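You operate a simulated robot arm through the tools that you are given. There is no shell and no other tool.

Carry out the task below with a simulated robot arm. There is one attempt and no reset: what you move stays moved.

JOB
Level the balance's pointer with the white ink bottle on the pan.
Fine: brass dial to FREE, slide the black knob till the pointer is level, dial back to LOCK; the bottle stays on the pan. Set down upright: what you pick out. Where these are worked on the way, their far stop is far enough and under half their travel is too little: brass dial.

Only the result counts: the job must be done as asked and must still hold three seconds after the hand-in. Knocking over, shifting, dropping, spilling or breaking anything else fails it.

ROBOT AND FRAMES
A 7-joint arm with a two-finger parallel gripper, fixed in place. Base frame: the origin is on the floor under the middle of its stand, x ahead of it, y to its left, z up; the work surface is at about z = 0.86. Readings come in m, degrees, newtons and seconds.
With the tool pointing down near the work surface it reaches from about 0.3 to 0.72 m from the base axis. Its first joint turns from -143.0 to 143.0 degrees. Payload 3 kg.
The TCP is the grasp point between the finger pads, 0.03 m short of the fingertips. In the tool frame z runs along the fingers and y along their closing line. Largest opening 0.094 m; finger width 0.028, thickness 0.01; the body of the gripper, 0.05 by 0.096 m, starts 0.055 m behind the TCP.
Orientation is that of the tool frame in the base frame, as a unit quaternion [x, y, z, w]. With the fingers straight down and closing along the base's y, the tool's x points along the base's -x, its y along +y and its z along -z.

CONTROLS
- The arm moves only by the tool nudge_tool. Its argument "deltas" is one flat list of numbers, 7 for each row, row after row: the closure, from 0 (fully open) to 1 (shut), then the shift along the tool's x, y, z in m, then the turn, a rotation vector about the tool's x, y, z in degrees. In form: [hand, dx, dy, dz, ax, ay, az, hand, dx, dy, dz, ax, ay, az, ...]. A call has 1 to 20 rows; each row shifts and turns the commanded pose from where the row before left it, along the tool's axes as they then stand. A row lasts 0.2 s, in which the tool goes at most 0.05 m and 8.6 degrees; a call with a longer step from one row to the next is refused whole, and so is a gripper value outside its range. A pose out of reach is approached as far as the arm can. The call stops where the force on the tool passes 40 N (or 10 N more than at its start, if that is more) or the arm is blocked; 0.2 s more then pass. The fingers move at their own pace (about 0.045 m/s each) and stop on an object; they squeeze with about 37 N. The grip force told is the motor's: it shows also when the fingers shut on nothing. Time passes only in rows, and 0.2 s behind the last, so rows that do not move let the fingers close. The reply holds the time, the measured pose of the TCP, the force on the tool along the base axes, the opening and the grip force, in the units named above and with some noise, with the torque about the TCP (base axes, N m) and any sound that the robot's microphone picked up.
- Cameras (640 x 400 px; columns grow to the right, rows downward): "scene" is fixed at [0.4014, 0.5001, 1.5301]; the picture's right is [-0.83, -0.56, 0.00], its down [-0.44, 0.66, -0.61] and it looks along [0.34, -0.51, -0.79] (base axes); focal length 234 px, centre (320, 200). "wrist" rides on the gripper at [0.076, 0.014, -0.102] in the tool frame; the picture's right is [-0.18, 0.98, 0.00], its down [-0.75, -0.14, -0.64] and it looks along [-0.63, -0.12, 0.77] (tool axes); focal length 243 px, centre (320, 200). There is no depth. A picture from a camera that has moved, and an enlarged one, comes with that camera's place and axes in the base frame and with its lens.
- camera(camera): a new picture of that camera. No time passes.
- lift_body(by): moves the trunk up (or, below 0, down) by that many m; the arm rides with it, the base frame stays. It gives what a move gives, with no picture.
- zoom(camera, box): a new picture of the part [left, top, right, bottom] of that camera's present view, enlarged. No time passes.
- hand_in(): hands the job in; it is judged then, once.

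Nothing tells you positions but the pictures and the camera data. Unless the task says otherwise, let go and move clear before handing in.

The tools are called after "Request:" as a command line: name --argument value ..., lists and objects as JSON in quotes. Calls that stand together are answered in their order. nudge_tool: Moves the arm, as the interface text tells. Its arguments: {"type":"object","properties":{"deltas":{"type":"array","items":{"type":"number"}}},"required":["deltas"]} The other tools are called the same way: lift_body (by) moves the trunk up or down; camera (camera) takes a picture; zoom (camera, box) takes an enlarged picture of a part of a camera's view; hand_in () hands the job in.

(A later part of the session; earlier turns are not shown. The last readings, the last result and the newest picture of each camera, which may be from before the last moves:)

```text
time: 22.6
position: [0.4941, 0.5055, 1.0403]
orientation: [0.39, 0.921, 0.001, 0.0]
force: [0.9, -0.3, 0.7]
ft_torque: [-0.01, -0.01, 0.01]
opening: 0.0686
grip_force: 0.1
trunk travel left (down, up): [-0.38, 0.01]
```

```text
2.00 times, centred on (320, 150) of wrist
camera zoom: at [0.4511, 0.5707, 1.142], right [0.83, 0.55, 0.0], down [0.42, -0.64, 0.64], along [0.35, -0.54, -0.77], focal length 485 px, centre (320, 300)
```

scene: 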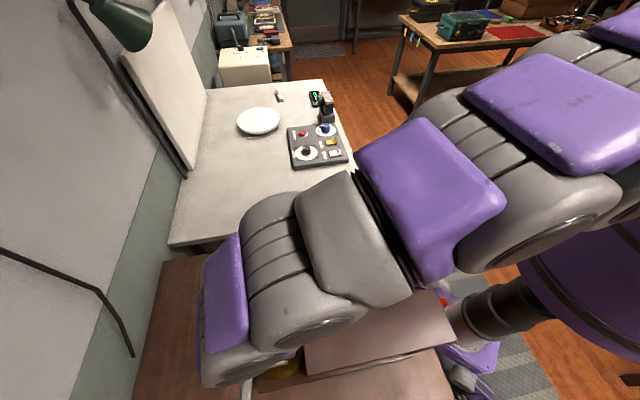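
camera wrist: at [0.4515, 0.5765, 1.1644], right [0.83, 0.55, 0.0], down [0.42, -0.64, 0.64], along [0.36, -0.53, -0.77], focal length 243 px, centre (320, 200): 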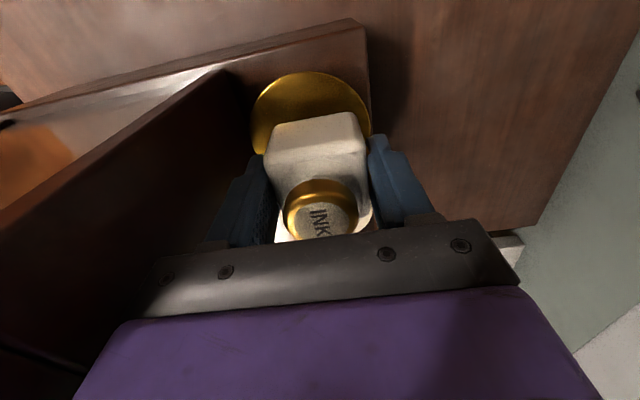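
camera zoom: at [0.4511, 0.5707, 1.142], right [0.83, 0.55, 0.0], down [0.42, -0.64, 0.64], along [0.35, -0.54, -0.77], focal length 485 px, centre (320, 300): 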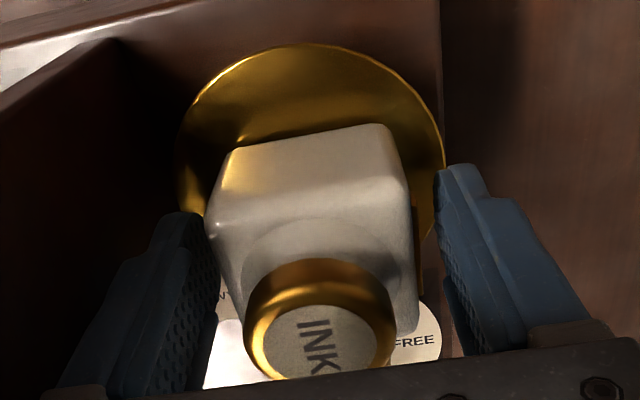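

The bottle stands free on the pan with gaps on both sides. Raising the hand straight up.

Request:
nudge_tool --deltas '[0.27, 0, 0, -0.01, 0, 0, 0, 0.27, 0, 0, -0.015, 0, 0, 0, 0.27, 0, 0, -0.025, 0, 0, 0, 0.27, 0, 0, -0.03, 0, 0, 0, 0.27, 0, 0, -0.03, 0, 0, 0, 0.27, 0, 0, -0.03, 0, 0, 0, 0.27, 0, 0, -0.03, 0, 0, 0, 0.27, 0, 0, -0.03, 0, 0, 0, 0.27, 0, 0, -0.03, 0, 0, 0]'

Request:
camera --camera "wrist"

Request:
camera --camera "scene"

```text
time: 24.6
position: [0.492, 0.5061, 1.2702]
orientation: [0.389, 0.921, 0.001, 0.0]
force: [-0.5, 0.2, -0.6]
ft_torque: [-0.07, 0.01, 0.03]
opening: 0.0688
grip_force: 0.1
trunk travel left (down, up): [-0.38, 0.01]
```

```text
taken
camera wrist: at [0.4497, 0.5698, 1.3729], right [0.83, 0.55, 0.0], down [0.42, -0.64, 0.64], along [0.35, -0.53, -0.77], focal length 243 px, centre (320, 200)
```

wrist: 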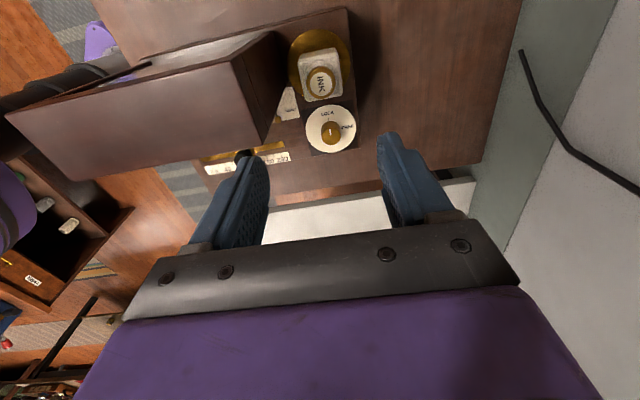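

```text
taken
```

scene: 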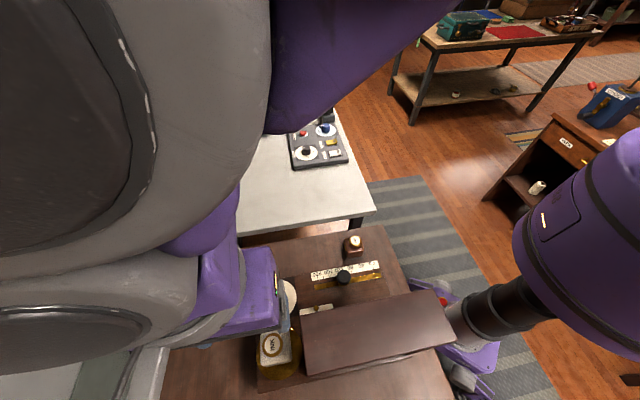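

The white bottle stands on the pan, and nothing else has moved. Next I'll back off over the dial area at height and check pointer, dial and bottle.

Request:
nudge_tool --deltas '[0.2, -0.0342, -0.0006, 0, 0, 0, 0, 0.1, -0.0342, -0.0006, 0, 0, 0, 0, 0, -0.0342, -0.0005, 0, 0, 0, 0]'

Request:
camera --camera "wrist"

Request:
zoom --camera "wrist" --box '[180, 0, 400, 130]'

Request:
zoom --camera "scene" --box '[230, 240, 390, 400]'

```text
time: 25.4
position: [0.5652, 0.4301, 1.2697]
orientation: [0.39, 0.921, 0.0, -0.001]
force: [-0.2, -0.1, 0.5]
ft_torque: [0.0, 0.03, 0.01]
opening: 0.094
grip_force: 0.1
trunk travel left (down, up): [-0.38, 0.01]
```

```text
taken
camera wrist: at [0.5231, 0.4939, 1.3718], right [0.83, 0.55, 0.0], down [0.42, -0.64, 0.64], along [0.35, -0.53, -0.77], focal length 243 px, centre (320, 200)
```

wrist: 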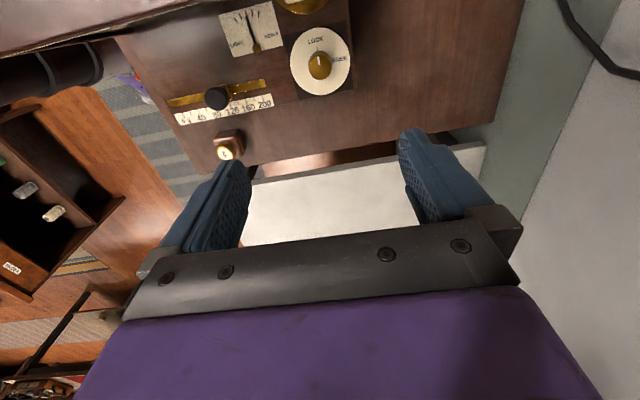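

```text
2.91 times, centred on (290, 65) of wrist
camera zoom: at [0.5231, 0.4939, 1.3718], right [0.83, 0.55, 0.0], down [0.42, -0.64, 0.64], along [0.35, -0.53, -0.77], focal length 706 px, centre (407, 593)
```

zoom: 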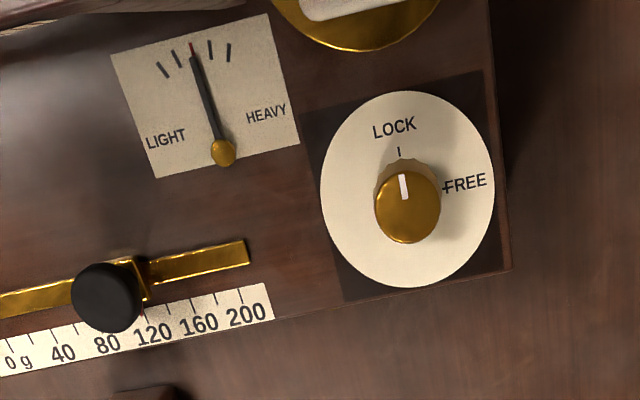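

```text
2.50 times, centred on (310, 320) of scene
camera zoom: at [0.4014, 0.5001, 1.5301], right [-0.83, -0.56, 0.0], down [-0.44, 0.66, -0.61], along [0.34, -0.51, -0.79], focal length 586 px, centre (345, -100)
```

zoom: 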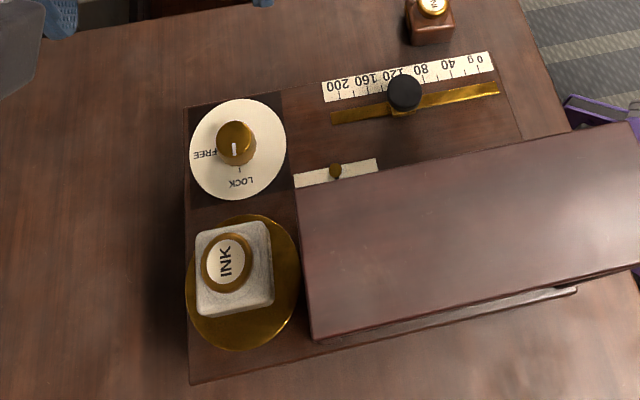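

The bottle sits well on the pan and the dial is at about (0.563, 0.432). To keep the camera housing away from the bottle and hood while turning the dial, I'll test turning the hand to about 90°, then further to see the wrist's range, here at height.

Request:
nudge_tool --deltas '[0, 0, 0, 0, 0, 0, 8.0, 0, 0, 0, 0, 0, 0, 8.0, 0, 0, 0, 0, 0, 0, 8.0, 0, 0, 0, 0, 0, 0, 8.0, 0, 0, 0, 0, 0, 0, 8.0, 0, 0, 0, 0, 0, 0, 5.0]'

```text
time: 26.8
position: [0.5645, 0.4313, 1.2685]
orientation: [0.714, 0.7, 0.0, -0.001]
force: [-0.8, 0.7, -0.5]
ft_torque: [-0.02, -0.02, -0.04]
opening: 0.0939
grip_force: 0.0
trunk travel left (down, up): [-0.38, 0.01]
```

The wrist reached 91°. Testing the next 90° in the air.

Request:
nudge_tool --deltas '[0, 0, 0, 0, 0, 0, 8.2, 0, 0, 0, 0, 0, 0, 8.2, 0, 0, 0, 0, 0, 0, 8.2, 0, 0, 0, 0, 0, 0, 8.2, 0, 0, 0, 0, 0, 0, 8.2, 0, 0, 0, 0, 0, 0, 8.2, 0, 0, 0, 0, 0, 0, 8.2, 0, 0, 0, 0, 0, 0, 8.2, 0, 0, 0, 0, 0, 0, 8.2, 0, 0, 0, 0, 0, 0, 8.2, 0, 0, 0, 0, 0, 0, 8.2]'

Request:
camera --camera "wrist"

Request:
camera --camera "scene"

```text
time: 29.2
position: [0.5647, 0.4334, 1.269]
orientation: [0.955, 0.298, -0.001, 0.0]
force: [0.2, 0.6, 0.4]
ft_torque: [-0.05, 0.0, -0.01]
opening: 0.0943
grip_force: 0.0
out of reach, approached as far as the arm can: row 8, 9, 10, 11
trunk travel left (down, up): [-0.38, 0.01]
```

```text
taken
camera wrist: at [0.6355, 0.4636, 1.3713], right [0.41, -0.91, 0.0], down [-0.7, -0.31, 0.64], along [-0.59, -0.26, -0.77], focal length 243 px, centre (320, 200)
```

wrist: 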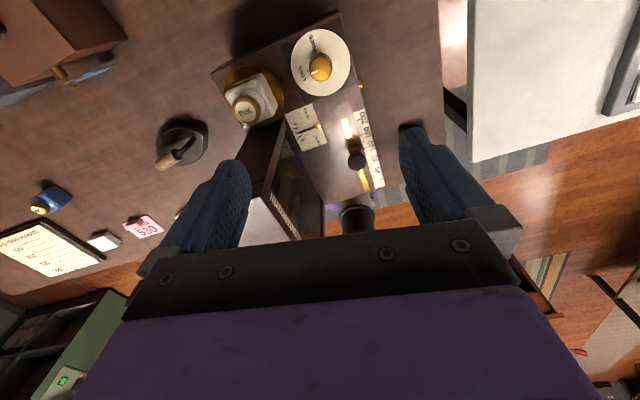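

```text
taken
```

scene: 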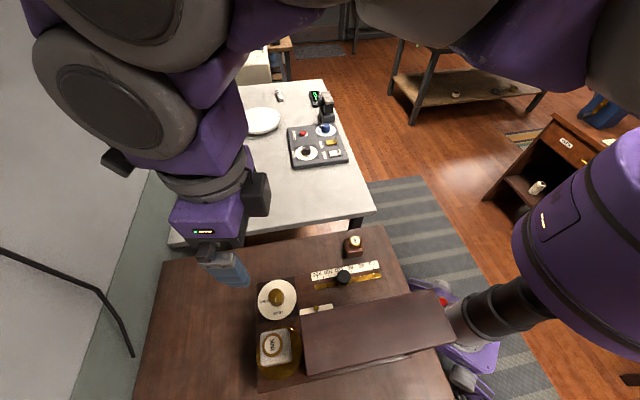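

The wrist stops near 145°, so the dial turn should use the other side (about −120° → −30°). While here, I'll look at the clipboard and dial closely.

Request:
zoom --camera "wrist" --box '[0, 180, 180, 290]'

Request:
zoom --camera "wrist" --box '[210, 20, 400, 220]'

```text
3.56 times, centred on (90, 235) of wrist
camera zoom: at [0.6355, 0.4636, 1.3713], right [0.41, -0.91, 0.0], down [-0.7, -0.31, 0.64], along [-0.59, -0.26, -0.77], focal length 863 px, centre (1138, 76)
```

zoom: 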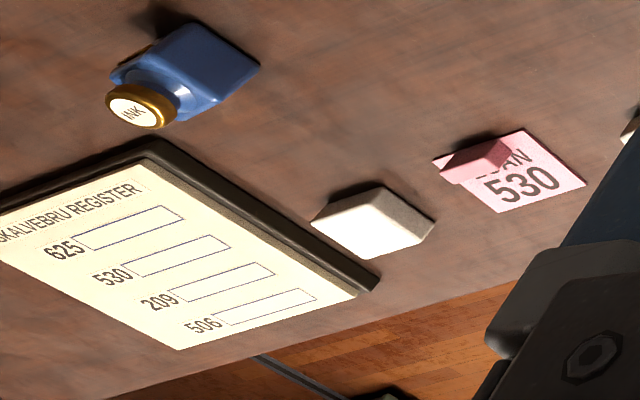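

```text
2.00 times, centred on (305, 120) of wrist
camera zoom: at [0.6355, 0.4636, 1.3713], right [0.41, -0.91, 0.0], down [-0.7, -0.31, 0.64], along [-0.59, -0.26, -0.77], focal length 485 px, centre (350, 360)
```

zoom: 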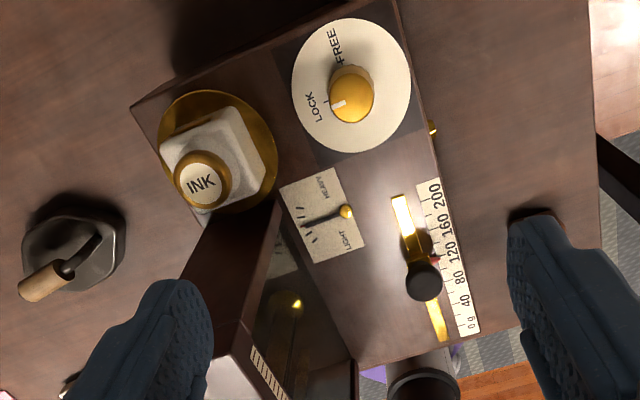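

Those other items are unrelated. Now rotating the hand the other way, checking where it ends up.

Request:
nudge_tool --deltas '[0, 0, 0, 0, 0, 0, -8.4, 0, 0, 0, 0, 0, 0, -8.4, 0, 0, 0, 0, 0, 0, -8.4, 0, 0, 0, 0, 0, 0, -8.4, 0, 0, 0, 0, 0, 0, -8.4, 0, 0, 0, 0, 0, 0, -8.4, 0, 0, 0, 0, 0, 0, -8.4, 0, 0, 0, 0, 0, 0, -8.4, 0, 0, 0, 0, 0, 0, -8.4, 0, 0, 0, 0, 0, 0, -8.4, 0, 0, 0, 0, 0, 0, -8.4, 0, 0, 0, 0, 0, 0, -8.4, 0, 0, 0, 0, 0, 0, -8.4, 0, 0, 0, 0, 0, 0, -8.4, 0, 0, 0, 0, 0, 0, -8.4]'

```text
time: 32.4
position: [0.5649, 0.4315, 1.269]
orientation: [0.168, 0.986, 0.0, 0.0]
force: [0.1, 0.4, 0.0]
ft_torque: [0.02, -0.03, -0.01]
opening: 0.094
grip_force: 0.1
trunk travel left (down, up): [-0.38, 0.01]
```

It follows from where it stopped (now 19°). Continuing to about −120°.

Request:
nudge_tool --deltas '[0, 0, 0, 0, 0, 0, -8.2, 0, 0, 0, 0, 0, 0, -8.2, 0, 0, 0, 0, 0, 0, -8.2, 0, 0, 0, 0, 0, 0, -8.2, 0, 0, 0, 0, 0, 0, -8.2, 0, 0, 0, 0, 0, 0, -8.2, 0, 0, 0, 0, 0, 0, -8.2, 0, 0, 0, 0, 0, 0, -8.2, 0, 0, 0, 0, 0, 0, -8.2, 0, 0, 0, 0, 0, 0, -8.2, 0, 0, 0, 0, 0, 0, -8.2, 0, 0, 0, 0, 0, 0, -8.2, 0, 0, 0, 0, 0, 0, -8.2, 0, 0, 0, 0, 0, 0, -8.2, 0, 0, 0, 0, 0, 0, -8.2, 0, 0, 0, 0, 0, 0, -8.2, 0, 0, 0, 0, 0, 0, -8.2]'

Request:
camera --camera "wrist"

Request:
camera --camera "scene"

```text
time: 36.0
position: [0.5643, 0.4328, 1.2698]
orientation: [0.866, -0.499, 0.0, -0.001]
force: [-0.4, -0.6, -0.4]
ft_torque: [0.02, 0.02, -0.06]
opening: 0.094
grip_force: 0.1
trunk travel left (down, up): [-0.38, 0.01]
```

```text
taken
camera wrist: at [0.5902, 0.3587, 1.3722], right [-0.94, -0.33, 0.0], down [-0.26, 0.72, 0.64], along [-0.21, 0.61, -0.77], focal length 243 px, centre (320, 200)
```

wrist: 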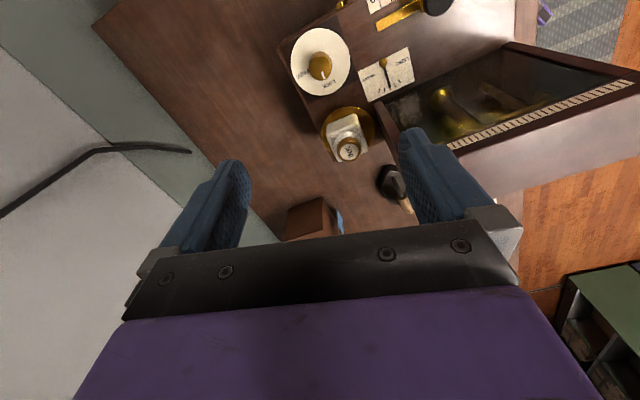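

```text
taken
```

scene: 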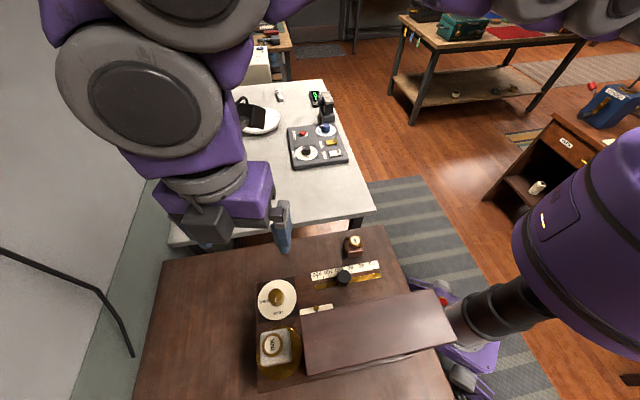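

The hand is at −120° above the dial with the camera on the free side. Zooming to align with the dial knob.

Request:
zoom --camera "wrist" --box '[280, 20, 380, 110]'

```text
4.44 times, centred on (330, 65) of wrist
camera zoom: at [0.5902, 0.3587, 1.3722], right [-0.94, -0.33, 0.0], down [-0.26, 0.72, 0.64], along [-0.21, 0.61, -0.77], focal length 1078 px, centre (276, 800)
```

zoom: 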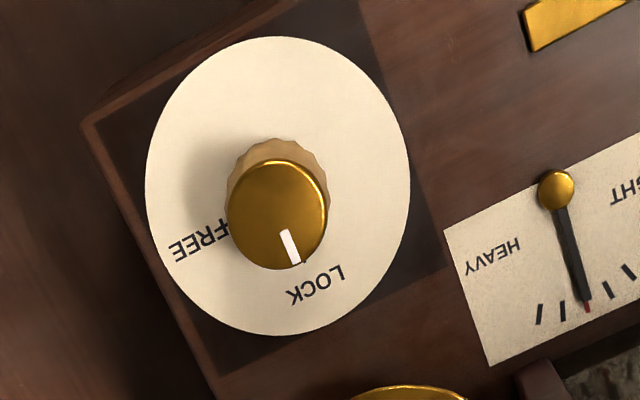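

The dial is within 2 mm of the hand's axis. Descending towards the knob with the fingers open.

Request:
nudge_tool --deltas '[0.1, 0.002, 0, 0.04, 0, 0, 0, 0.2, 0, 0, 0.04, 0, 0, 0, 0.3, 0, 0, 0.04, 0, 0, 0, 0.3, 0, 0, 0.04, 0, 0, 0, 0.3, 0, 0, 0.04, 0, 0, 0, 0.3, 0, 0, 0.03, 0, 0, 0]'

Request:
camera --camera "wrist"

Request:
camera --camera "scene"

```text
time: 37.4
position: [0.5669, 0.4309, 1.0393]
orientation: [0.865, -0.501, 0.0, 0.0]
force: [0.2, -0.6, -0.7]
ft_torque: [0.02, -0.02, 0.02]
opening: 0.0655
grip_force: 0.2
trunk travel left (down, up): [-0.38, 0.01]
```

```text
taken
camera wrist: at [0.5915, 0.3575, 1.1421], right [-0.94, -0.33, 0.0], down [-0.25, 0.72, 0.64], along [-0.21, 0.61, -0.77], focal length 243 px, centre (320, 200)
```

wrist: 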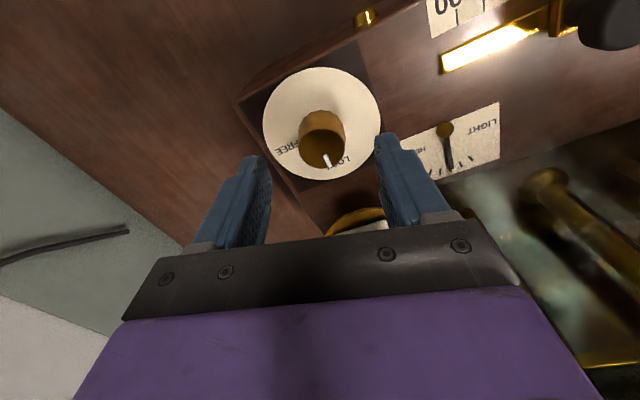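

```text
taken
```

scene: 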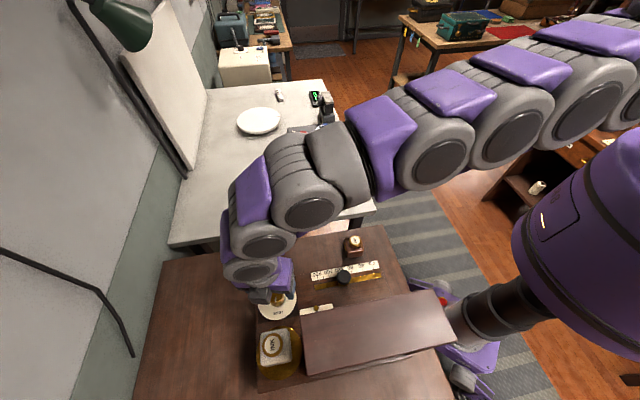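

Request:
zoom --camera "wrist" --box '[240, 60, 420, 240]'

```text
2.22 times, centred on (330, 150) of wrist
camera zoom: at [0.5915, 0.3575, 1.1421], right [-0.94, -0.33, 0.0], down [-0.25, 0.72, 0.64], along [-0.21, 0.61, -0.77], focal length 539 px, centre (298, 311)
```

zoom: 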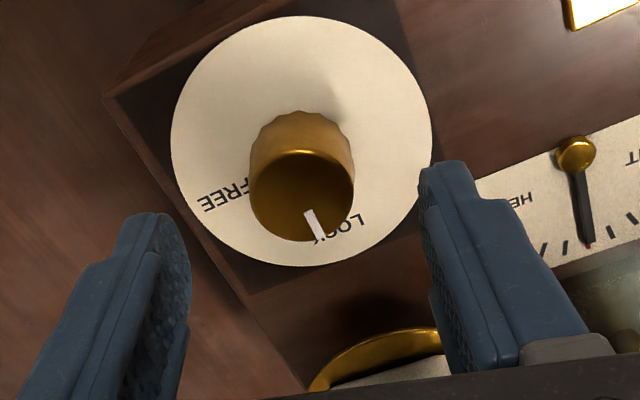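

The knob is centred between the fingers to about a millimetre. Lowering in small steps until the pads surround the knob.

Request:
nudge_tool --deltas '[0.3, -0.001, 0.0005, 0.01, 0, 0, 0, 0.3, 0, 0, 0.007, 0, 0, 0, 0.3, 0, 0, 0.004, 0, 0, 0]'

Request:
camera --camera "wrist"

Request:
zoom --camera "scene" --box '[220, 240, 340, 330]'

```text
time: 38.2
position: [0.5653, 0.4311, 1.018]
orientation: [0.865, -0.501, 0.0, 0.0]
force: [-0.3, 0.1, 0.1]
ft_torque: [-0.01, 0.04, 0.0]
opening: 0.0658
grip_force: 0.1
trunk travel left (down, up): [-0.38, 0.01]
```

```text
taken
camera wrist: at [0.5904, 0.3571, 1.1212], right [-0.94, -0.33, 0.0], down [-0.25, 0.72, 0.64], along [-0.21, 0.61, -0.77], focal length 243 px, centre (320, 200)
```

wrist: 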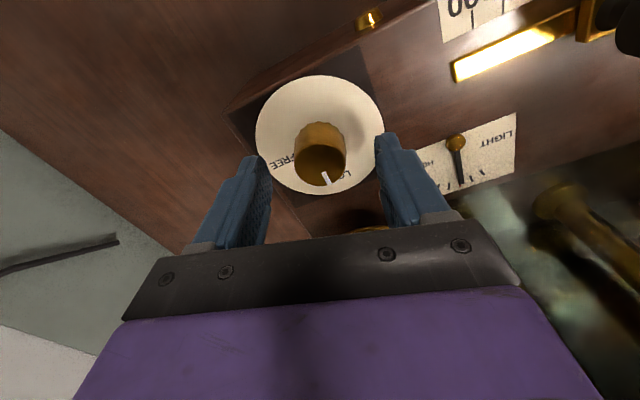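

```text
4.44 times, centred on (280, 285) of scene
camera zoom: at [0.4014, 0.5001, 1.5301], right [-0.83, -0.56, 0.0], down [-0.44, 0.66, -0.61], along [0.34, -0.51, -0.79], focal length 1041 px, centre (498, -178)
```

zoom: 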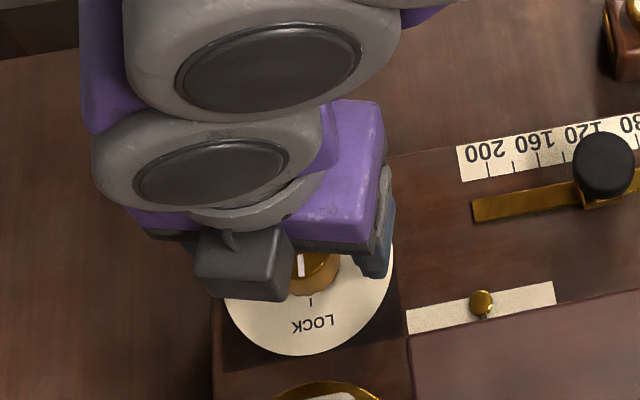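

No contact yet; the tips are about level with the upper part of the knob. A little lower.

Request:
nudge_tool --deltas '[0.3, 0, 0, 0.004, 0, 0, 0, 0.3, 0, 0, 0.003, 0, 0, 0]'

Request:
zoom --camera "wrist" --box '[240, 60, 420, 240]'

```text
time: 38.8
position: [0.5643, 0.4314, 1.0114]
orientation: [0.866, -0.501, 0.001, 0.0]
force: [0.8, -0.8, -1.1]
ft_torque: [0.0, -0.03, 0.06]
opening: 0.0656
grip_force: 0.0
trunk travel left (down, up): [-0.38, 0.01]
```

```text
2.22 times, centred on (330, 150) of wrist
camera zoom: at [0.5903, 0.3577, 1.1144], right [-0.94, -0.33, 0.0], down [-0.25, 0.72, 0.64], along [-0.21, 0.61, -0.77], focal length 539 px, centre (298, 311)
```

zoom: 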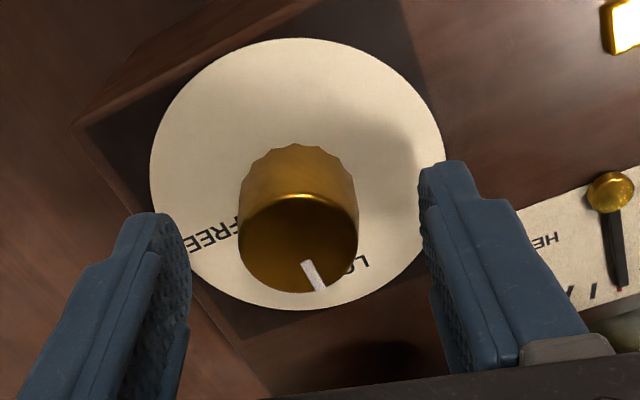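

The knob sits between the pads with enough overlap. Closing the grip on it.

Request:
nudge_tool --deltas '[0.5, 0.001, 0, 0, 0, 0, 0, 0.8, 0, 0, 0, 0, 0, 0, 0.8, 0, 0, 0, 0, 0, 0, 0.8, 0, 0, 0, 0, 0, 0]'

Request:
zoom --camera "wrist" --box '[240, 60, 420, 240]'

```text
time: 39.8
position: [0.5661, 0.4303, 1.0119]
orientation: [0.866, -0.501, 0.0, 0.0]
force: [1.3, 0.9, 0.3]
ft_torque: [0.02, -0.1, 0.0]
opening: 0.0322
grip_force: 37.1
trunk travel left (down, up): [-0.38, 0.01]
```

```text
2.22 times, centred on (330, 150) of wrist
camera zoom: at [0.591, 0.3565, 1.1141], right [-0.94, -0.33, 0.0], down [-0.25, 0.72, 0.64], along [-0.21, 0.61, -0.77], focal length 539 px, centre (298, 311)
```

zoom: 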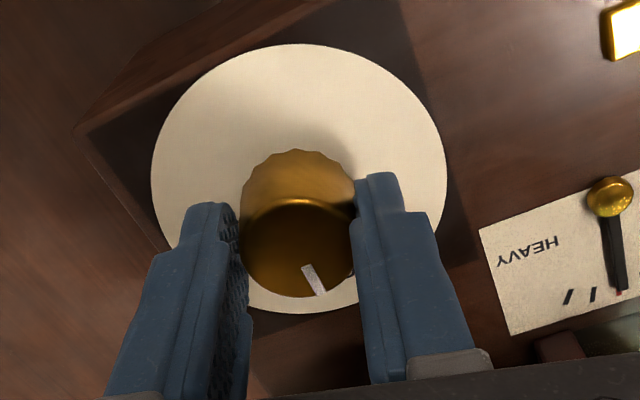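

The knob is gripped (0.032 m). Turning clockwise toward FREE, in two halves.

Request:
nudge_tool --deltas '[0.8, 0, 0, 0, 0, 0, 6, 0.8, 0, 0, 0, 0, 0, 6, 0.8, 0, 0, 0, 0, 0, 6, 0.8, 0, 0, 0, 0, 0, 6, 0.8, 0, 0, 0, 0, 0, 6, 0.8, 0, 0, 0, 0, 0, 6, 0.8, 0, 0, 0, 0, 0, 6]'

Request:
camera --camera "wrist"

```text
time: 41.4
position: [0.5639, 0.4301, 1.0117]
orientation: [-0.628, 0.778, 0.001, 0.0]
force: [-5.8, 1.7, 0.6]
ft_torque: [0.68, 0.11, 0.01]
opening: 0.0323
grip_force: 37.3
trunk travel left (down, up): [-0.38, 0.01]
```

```text
taken
camera wrist: at [0.5342, 0.358, 1.1141], right [-0.92, 0.39, 0.0], down [0.3, 0.71, 0.64], along [0.25, 0.59, -0.77], focal length 243 px, centre (320, 200)
```

wrist: 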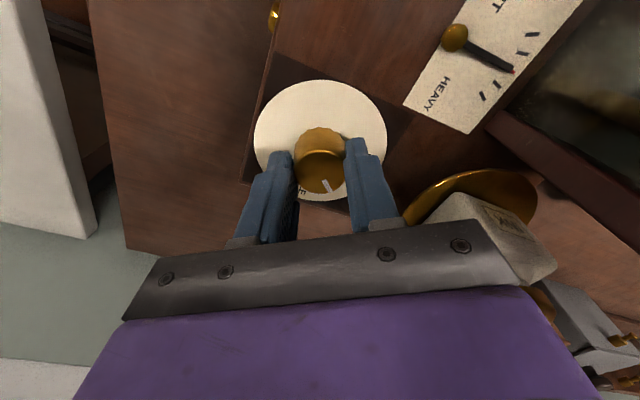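

The dial turns with the hand (mark halfway). There is some lateral torque, so I'll check the surroundings before continuing.

Request:
camera --camera "scene"

Request:
zoom --camera "scene" --box '[220, 250, 340, 390]'

Request:
zoom --camera "wrist" --box '[380, 120, 640, 320]'

```text
taken
```

scene: 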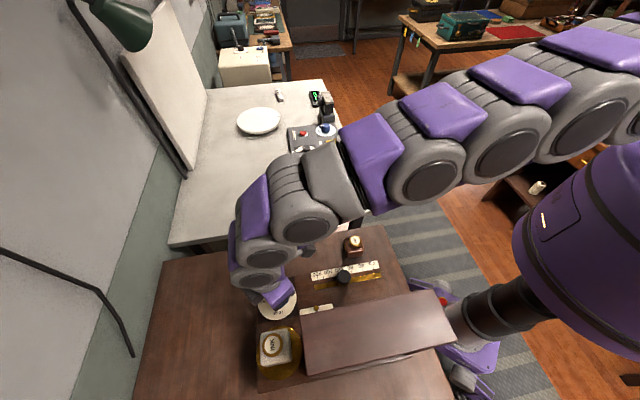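

```text
2.86 times, centred on (280, 320) of scene
camera zoom: at [0.4014, 0.5001, 1.5301], right [-0.83, -0.56, 0.0], down [-0.44, 0.66, -0.61], along [0.34, -0.51, -0.79], focal length 669 px, centre (434, -143)
```

zoom: 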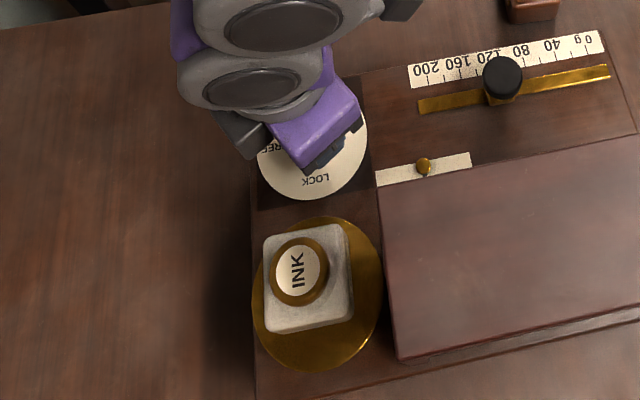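

```text
2.00 times, centred on (510, 220) of wrist
camera zoom: at [0.5342, 0.358, 1.1141], right [-0.92, 0.39, 0.0], down [0.3, 0.71, 0.64], along [0.25, 0.59, -0.77], focal length 485 px, centre (-60, 160)
```

zoom: 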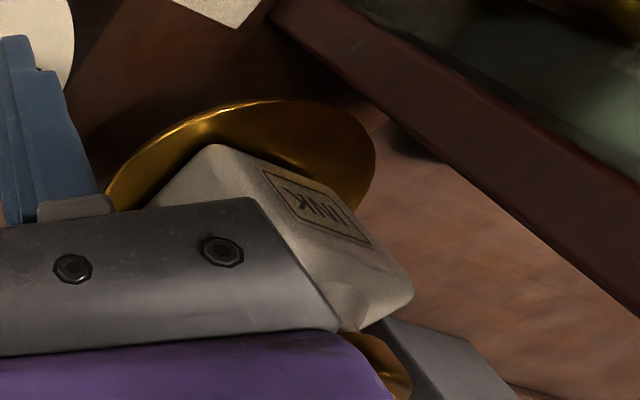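

All clear: the gripper is well away from the bottle. Continuing the turn to FREE.

Request:
nudge_tool --deltas '[0.8, 0, 0, 0, 0, 0, 6, 0.8, 0, 0, 0, 0, 0, 6, 0.8, 0, 0, 0, 0, 0, 6, 0.8, 0, 0, 0, 0, 0, 6, 0.8, 0, 0, 0, 0, 0, 6, 0.8, 0, 0, 0, 0, 0, 6, 0.8, 0, 0, 0, 0, 0, 6, 0.8, 0, 0, 0, 0, 0, 6]'

Request:
camera --camera "wrist"

Request:
zoom --camera "scene" --box '[220, 250, 340, 390]'

```text
time: 43.2
position: [0.5644, 0.4311, 1.012]
orientation: [-0.258, 0.966, 0.0, 0.0]
force: [-14.3, 5.8, 0.0]
ft_torque: [0.6, -0.09, 0.07]
opening: 0.0319
grip_force: 36.7
trunk travel left (down, up): [-0.38, 0.01]
```

```text
taken
camera wrist: at [0.4899, 0.4048, 1.1141], right [-0.33, 0.94, 0.0], down [0.72, 0.25, 0.64], along [0.61, 0.21, -0.77], focal length 243 px, centre (320, 200)
```

wrist: 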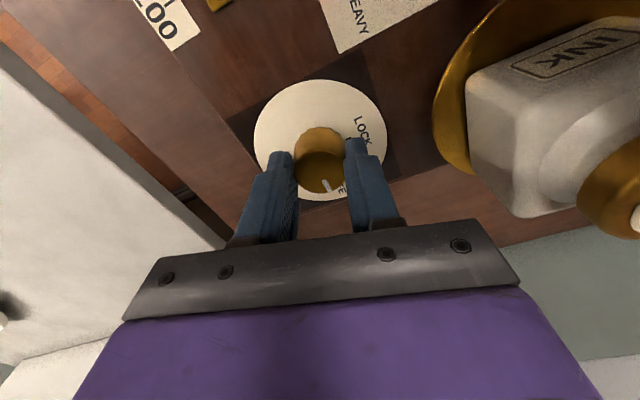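

```text
2.86 times, centred on (280, 320) of scene
camera zoom: at [0.4014, 0.5001, 1.5301], right [-0.83, -0.56, 0.0], down [-0.44, 0.66, -0.61], along [0.34, -0.51, -0.79], focal length 669 px, centre (434, -143)
```

zoom: 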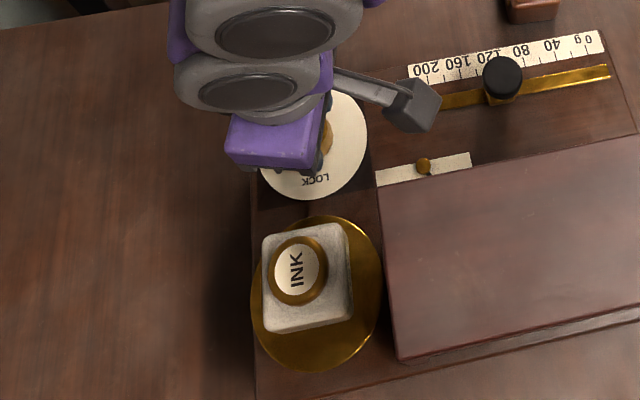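

Request:
zoom --camera "wrist" --box '[240, 70, 420, 220]'

```text
2.67 times, centred on (330, 145) of wrist
camera zoom: at [0.4899, 0.4048, 1.1141], right [-0.33, 0.94, 0.0], down [0.72, 0.25, 0.64], along [0.61, 0.21, -0.77], focal length 647 px, centre (293, 347)
```

zoom: 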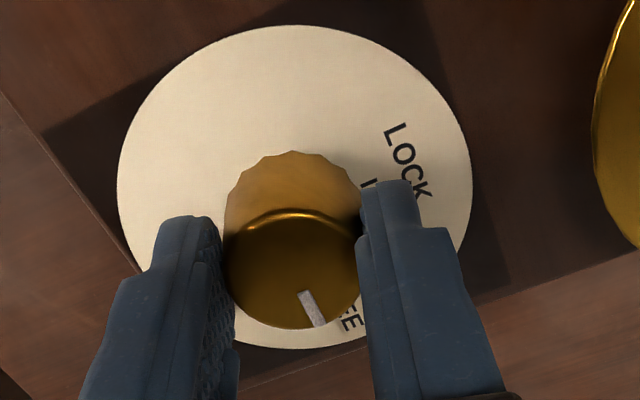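

The mark has reached about FREE. I'll push a few degrees further to feel for the stop, then release.

Request:
nudge_tool --deltas '[0.8, 0, 0, 0, 0, 0, 3, 0.8, 0, 0, 0, 0, 0, 3, 0.8, 0, 0, 0, 0, 0, 0]'

Request:
zoom --camera "wrist" --box '[240, 70, 420, 220]'

```text
time: 44.0
position: [0.5659, 0.4312, 1.0125]
orientation: [-0.208, 0.978, 0.0, 0.001]
force: [-10.6, 9.3, 1.4]
ft_torque: [0.5, -0.16, 0.41]
opening: 0.0321
grip_force: 37.3
trunk travel left (down, up): [-0.38, 0.01]
```

```text
2.67 times, centred on (330, 145) of wrist
camera zoom: at [0.489, 0.4124, 1.1141], right [-0.23, 0.97, 0.0], down [0.74, 0.18, 0.64], along [0.63, 0.15, -0.77], focal length 647 px, centre (293, 347)
```

zoom: 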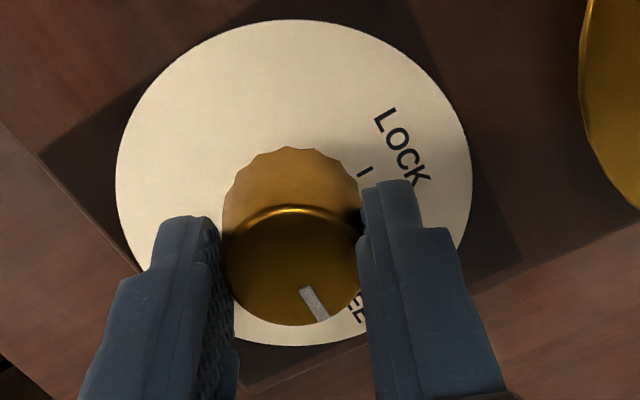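

The resisting torque rose to 0.4 N·m, so the stop is reached. Releasing and lifting straight up.

Request:
nudge_tool --deltas '[0.8, 0, 0, 0, 0, 0, -3, 0.4, 0, 0, 0, 0, 0, 0, 0.3, 0, 0, 0, 0, 0, 0, 0.3, 0, 0, 0, 0, 0, 0, 0.3, 0, 0, -0.01, 0, 0, 0, 0.3, 0, 0, -0.03, 0, 0, 0, 0.3, 0, 0, -0.04, 0, 0, 0, 0.3, 0, 0, -0.04, 0, 0, 0, 0.3, 0, 0, -0.04, 0, 0, 0, 0.3, 0, 0, -0.04, 0, 0, 0]'

Request:
camera --camera "wrist"

Request:
zoom --camera "scene" --box '[230, 240, 390, 400]'

```text
time: 46.2
position: [0.5634, 0.4278, 1.2117]
orientation: [-0.232, 0.973, -0.001, 0.001]
force: [-1.1, -0.7, 0.1]
ft_torque: [0.02, -0.03, 0.04]
opening: 0.0655
grip_force: 0.1
trunk travel left (down, up): [-0.38, 0.01]
```

```text
taken
camera wrist: at [0.4899, 0.4066, 1.3153], right [-0.28, 0.96, 0.0], down [0.74, 0.22, 0.64], along [0.62, 0.18, -0.77], focal length 243 px, centre (320, 200)
```

wrist: 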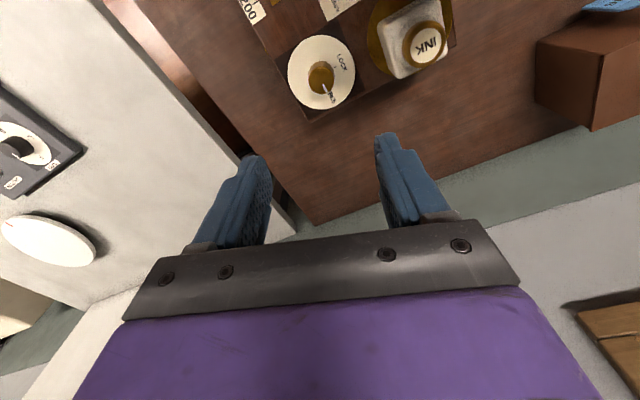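

```text
2.50 times, centred on (310, 320) of scene
camera zoom: at [0.4014, 0.5001, 1.5301], right [-0.83, -0.56, 0.0], down [-0.44, 0.66, -0.61], along [0.34, -0.51, -0.79], focal length 586 px, centre (345, -100)
```

zoom: 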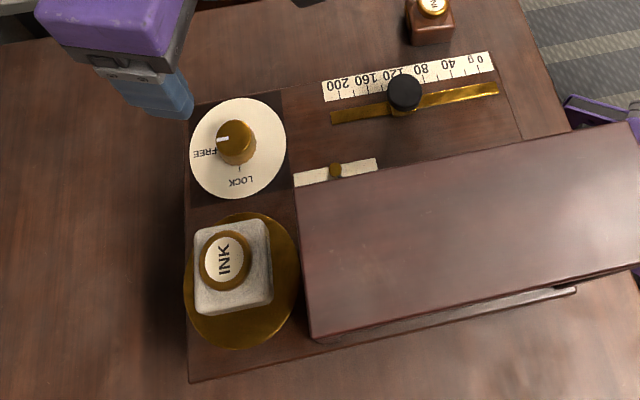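

The dial now points to FREE and the bottle is steady. Next I'll turn so the fingers close across the rail, and move above the black knob, where the pointer should also be visible.

Request:
nudge_tool --deltas '[0.2, 0, 0, 0, 0, 0, -8.4, 0.2, 0, 0, 0, 0, 0, -8.4, 0.2, 0.0382, -0.0027, 0, 0, 0, 0, 0.2, 0.0382, -0.0027, 0, 0, 0, 0, 0.2, 0.0382, -0.0027, 0, 0, 0, 0, 0.2, 0.0382, -0.0027, 0, 0, 0, 0]'

Request:
camera --camera "wrist"

Request:
camera --camera "scene"

```text
time: 47.6
position: [0.4603, 0.3145, 1.2122]
orientation: [-0.373, 0.928, 0.0, 0.001]
force: [-0.7, -0.9, 0.5]
ft_torque: [-0.03, 0.05, 0.0]
opening: 0.0749
grip_force: 0.1
trunk travel left (down, up): [-0.38, 0.01]
```

```text
taken
camera wrist: at [0.3955, 0.2724, 1.3145], right [-0.55, 0.84, 0.0], down [0.64, 0.42, 0.64], along [0.54, 0.35, -0.77], focal length 243 px, centre (320, 200)
```

wrist: 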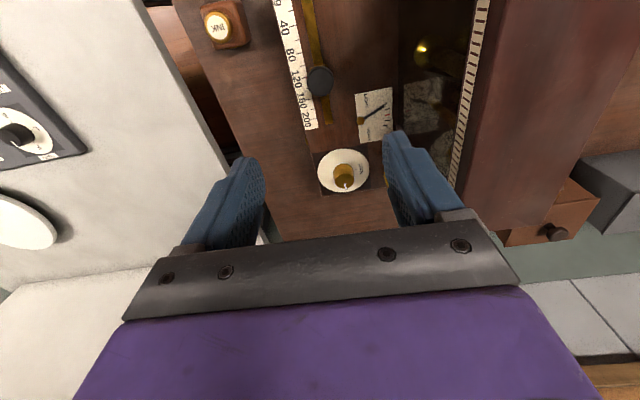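

```text
taken
```

scene: 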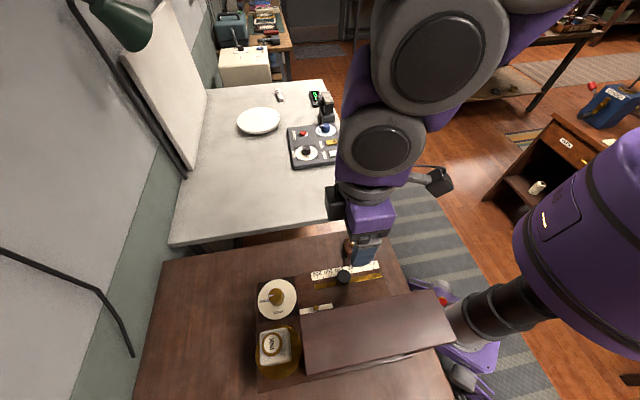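

The pointer plate is visible in the wrist view now. Zooming in on pointer, scale and knob.

Request:
zoom --camera "wrist" --box '[340, 70, 420, 150]'

Request:
zoom --camera "wrist" --box '[260, 0, 400, 140]'

```text
5.00 times, centred on (380, 110) of wrist
camera zoom: at [0.3955, 0.2724, 1.3145], right [-0.55, 0.84, 0.0], down [0.64, 0.42, 0.64], along [0.54, 0.35, -0.77], focal length 1213 px, centre (20, 650)
```

zoom: 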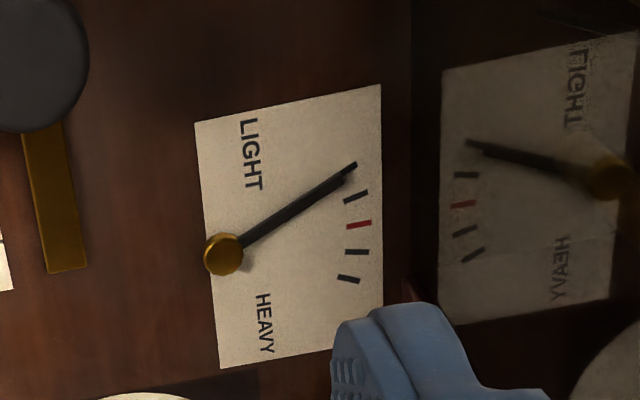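

```text
2.86 times, centred on (330, 70) of wrist
camera zoom: at [0.3955, 0.2724, 1.3145], right [-0.55, 0.84, 0.0], down [0.64, 0.42, 0.64], along [0.54, 0.35, -0.77], focal length 693 px, centre (291, 571)
```

zoom: 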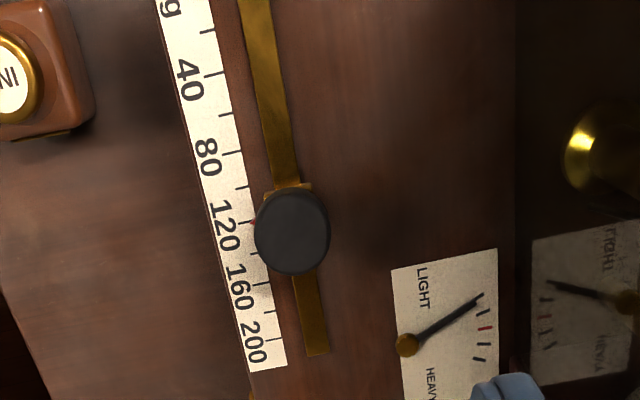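

With the dial FREE, the pointer swings fully to LIGHT, so the reading (index near 120 g) must be reduced. I'll turn the hand to −20° so the pointer stays in the wrist view, then come down on the black knob.

Request:
nudge_tool --deltas '[0.25, 0, 0, 0, 0, 0, 8, 0.25, 0, 0, 0, 0, 0, 8, 0.25, 0, 0, 0, 0, 0, 8, 0.25, 0, 0, 0.04, 0, 0, 0, 0.25, 0, 0, 0.04, 0, 0, 0, 0.25, 0, 0, 0.04, 0, 0, 0, 0.25, 0, 0, 0.04, 0, 0, 0, 0.25, 0, 0, 0.018, 0, 0, 0]'

Request:
camera --camera "wrist"

Request:
camera --camera "scene"

```text
time: 49.4
position: [0.462, 0.3157, 1.0336]
orientation: [-0.171, 0.985, 0.0, 0.0]
force: [-1.1, 0.1, -0.4]
ft_torque: [-0.02, -0.02, 0.01]
opening: 0.0706
grip_force: 0.0
trunk travel left (down, up): [-0.38, 0.01]
```

```text
taken
camera wrist: at [0.385, 0.3027, 1.1354], right [-0.16, 0.99, 0.0], down [0.76, 0.12, 0.64], along [0.63, 0.1, -0.77], focal length 243 px, centre (320, 200)
```

wrist: 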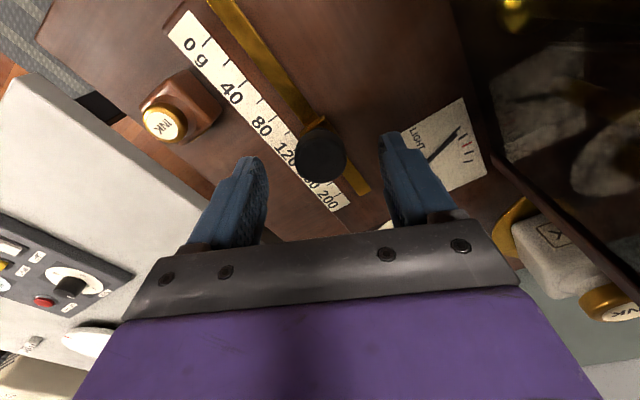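

```text
taken
```

scene: 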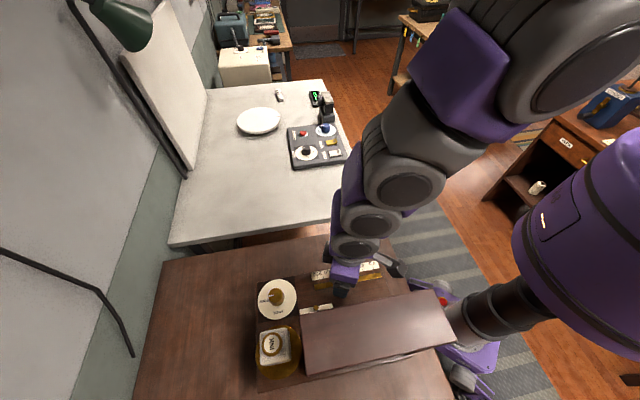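

The pointer is visible beside the right finger. Checking knob alignment.

Request:
zoom --camera "wrist" --box '[230, 80, 420, 230]'

Request:
zoom --camera "wrist" --box '[390, 80, 510, 200]'

```text
2.67 times, centred on (325, 155) of wrist
camera zoom: at [0.385, 0.3027, 1.1354], right [-0.16, 0.99, 0.0], down [0.76, 0.12, 0.64], along [0.63, 0.1, -0.77], focal length 647 px, centre (307, 320)
```

zoom: 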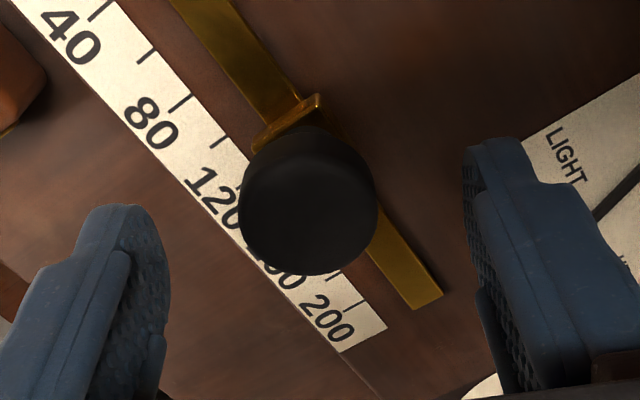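

```text
3.33 times, centred on (450, 140) of wrist
camera zoom: at [0.385, 0.3027, 1.1354], right [-0.16, 0.99, 0.0], down [0.76, 0.12, 0.64], along [0.63, 0.1, -0.77], focal length 809 px, centre (-113, 400)
```

zoom: 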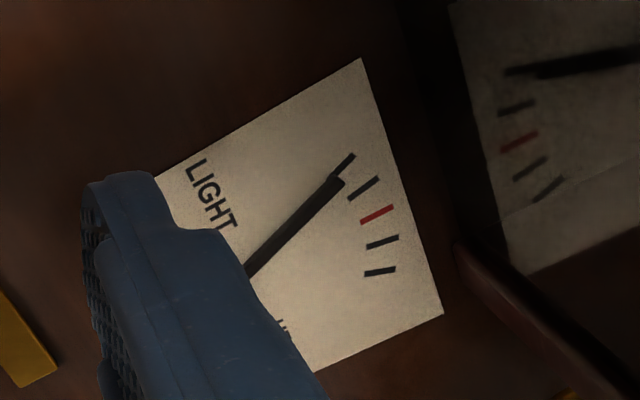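

The knob is centred. Lowering around it.

Request:
nudge_tool --deltas '[0.25, 0, 0, 0.01, 0, 0, 0, 0.25, 0, 0, 0.006, 0, 0, 0, 0.25, 0, 0, 0.004, 0, 0, 0]'

Request:
zoom --camera "wrist" --box '[230, 80, 420, 230]'

```text
time: 50.2
position: [0.4619, 0.3169, 1.0128]
orientation: [-0.172, 0.985, 0.0, 0.002]
force: [0.0, 0.5, 0.2]
ft_torque: [-0.02, 0.01, 0.02]
opening: 0.0704
grip_force: 0.1
trunk travel left (down, up): [-0.38, 0.01]
```

```text
2.67 times, centred on (325, 155) of wrist
camera zoom: at [0.3857, 0.3034, 1.116], right [-0.16, 0.99, 0.0], down [0.76, 0.12, 0.64], along [0.63, 0.1, -0.77], focal length 647 px, centre (307, 320)
```

zoom: 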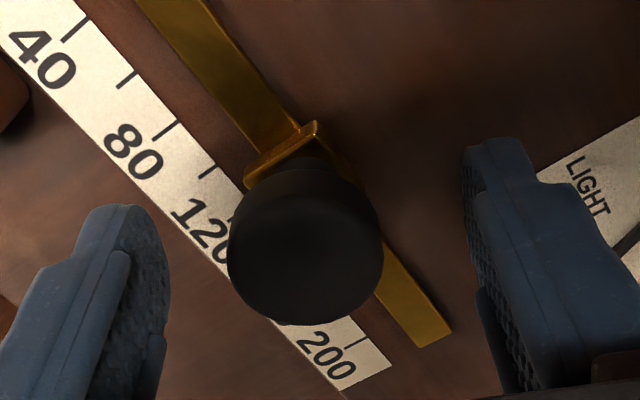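

Fingers surround the black knob. Closing on it.

Request:
nudge_tool --deltas '[0.5, 0.001, 0, 0, 0, 0, 0, 0.8, 0, 0, 0, 0, 0, 0, 0.8, 0, 0, 0, 0, 0, 0, 0.8, 0, 0, 0, 0, 0, 0]'

Request:
camera --camera "wrist"

Request:
zoom --camera "wrist" --box '[390, 80, 510, 200]'

```text
time: 51.2
position: [0.4614, 0.3154, 1.0136]
orientation: [-0.171, 0.985, 0.0, 0.0]
force: [-0.8, 2.0, 0.0]
ft_torque: [-0.01, 0.11, -0.04]
opening: 0.0311
grip_force: 36.8
trunk travel left (down, up): [-0.38, 0.01]
```

```text
taken
camera wrist: at [0.3843, 0.303, 1.1159], right [-0.16, 0.99, 0.0], down [0.76, 0.12, 0.64], along [0.63, 0.1, -0.77], focal length 243 px, centre (320, 200)
```

wrist: 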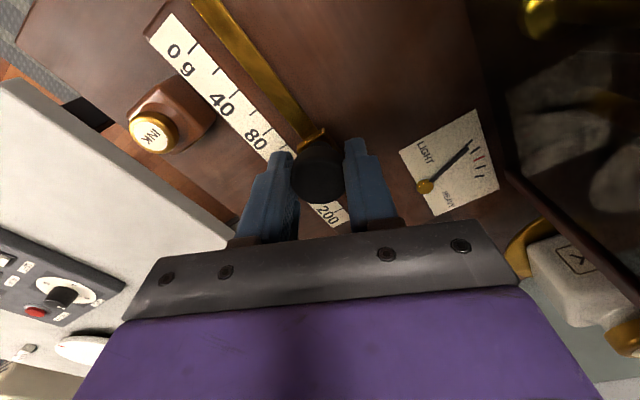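

```text
3.33 times, centred on (450, 140) of wrist
camera zoom: at [0.3843, 0.303, 1.1159], right [-0.16, 0.99, 0.0], down [0.76, 0.12, 0.64], along [0.63, 0.1, -0.77], focal length 809 px, centre (-113, 400)
```

zoom: 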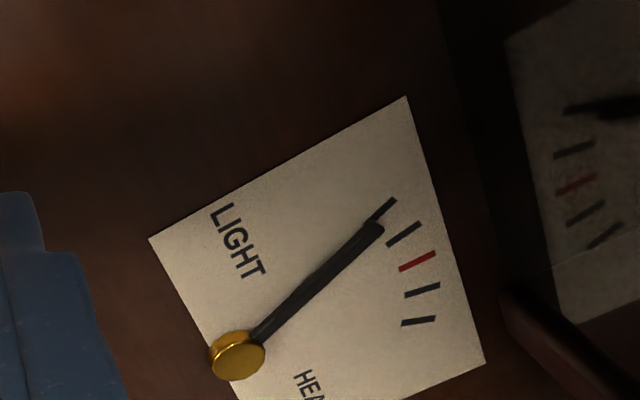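

I have a firm grip on the knob and a clear view of the whole pointer. Sliding about 14 mm toward lower grams.

Request:
nudge_tool --deltas '[0.8, 0.0043, -0.002, 0, 0, 0, 0, 0.8, 0.0043, -0.002, 0, 0, 0, 0, 0.8, 0.0043, -0.0019, 0, 0, 0, 0, 0.8, 0, 0, 0, 0, 0, 0]'

Request:
camera --camera "wrist"

Request:
zoom --camera "wrist" --box '[390, 80, 510, 200]'

```text
time: 52.2
position: [0.4501, 0.3055, 1.0145]
orientation: [-0.172, 0.985, 0.001, 0.001]
force: [2.0, -1.3, 1.1]
ft_torque: [0.16, -0.31, -0.05]
opening: 0.0309
grip_force: 36.7
trunk travel left (down, up): [-0.38, 0.01]
```

```text
taken
camera wrist: at [0.3742, 0.293, 1.1158], right [-0.16, 0.99, 0.0], down [0.76, 0.12, 0.64], along [0.63, 0.1, -0.77], focal length 243 px, centre (320, 200)
```

wrist: 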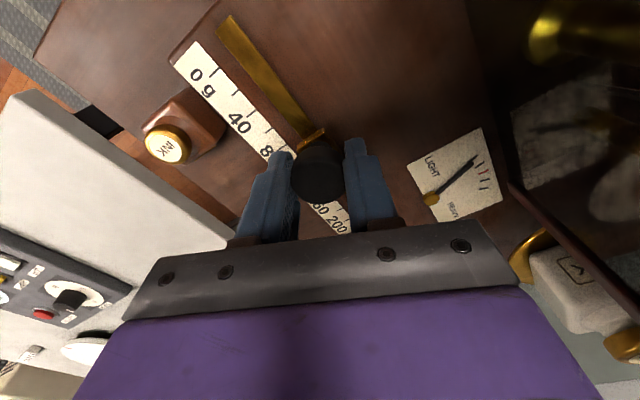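

```text
3.33 times, centred on (450, 140) of wrist
camera zoom: at [0.3742, 0.293, 1.1158], right [-0.16, 0.99, 0.0], down [0.76, 0.12, 0.64], along [0.63, 0.1, -0.77], focal length 809 px, centre (-113, 400)
```

zoom: 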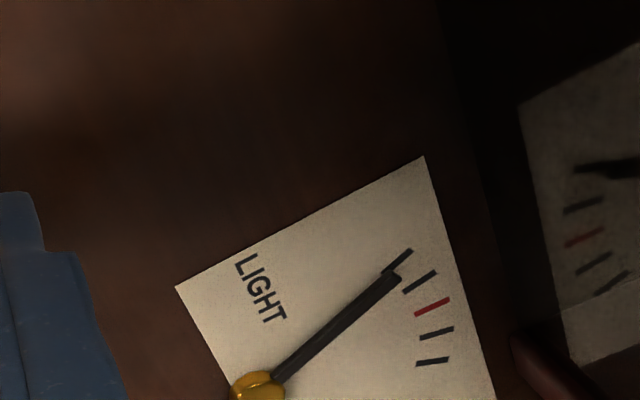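

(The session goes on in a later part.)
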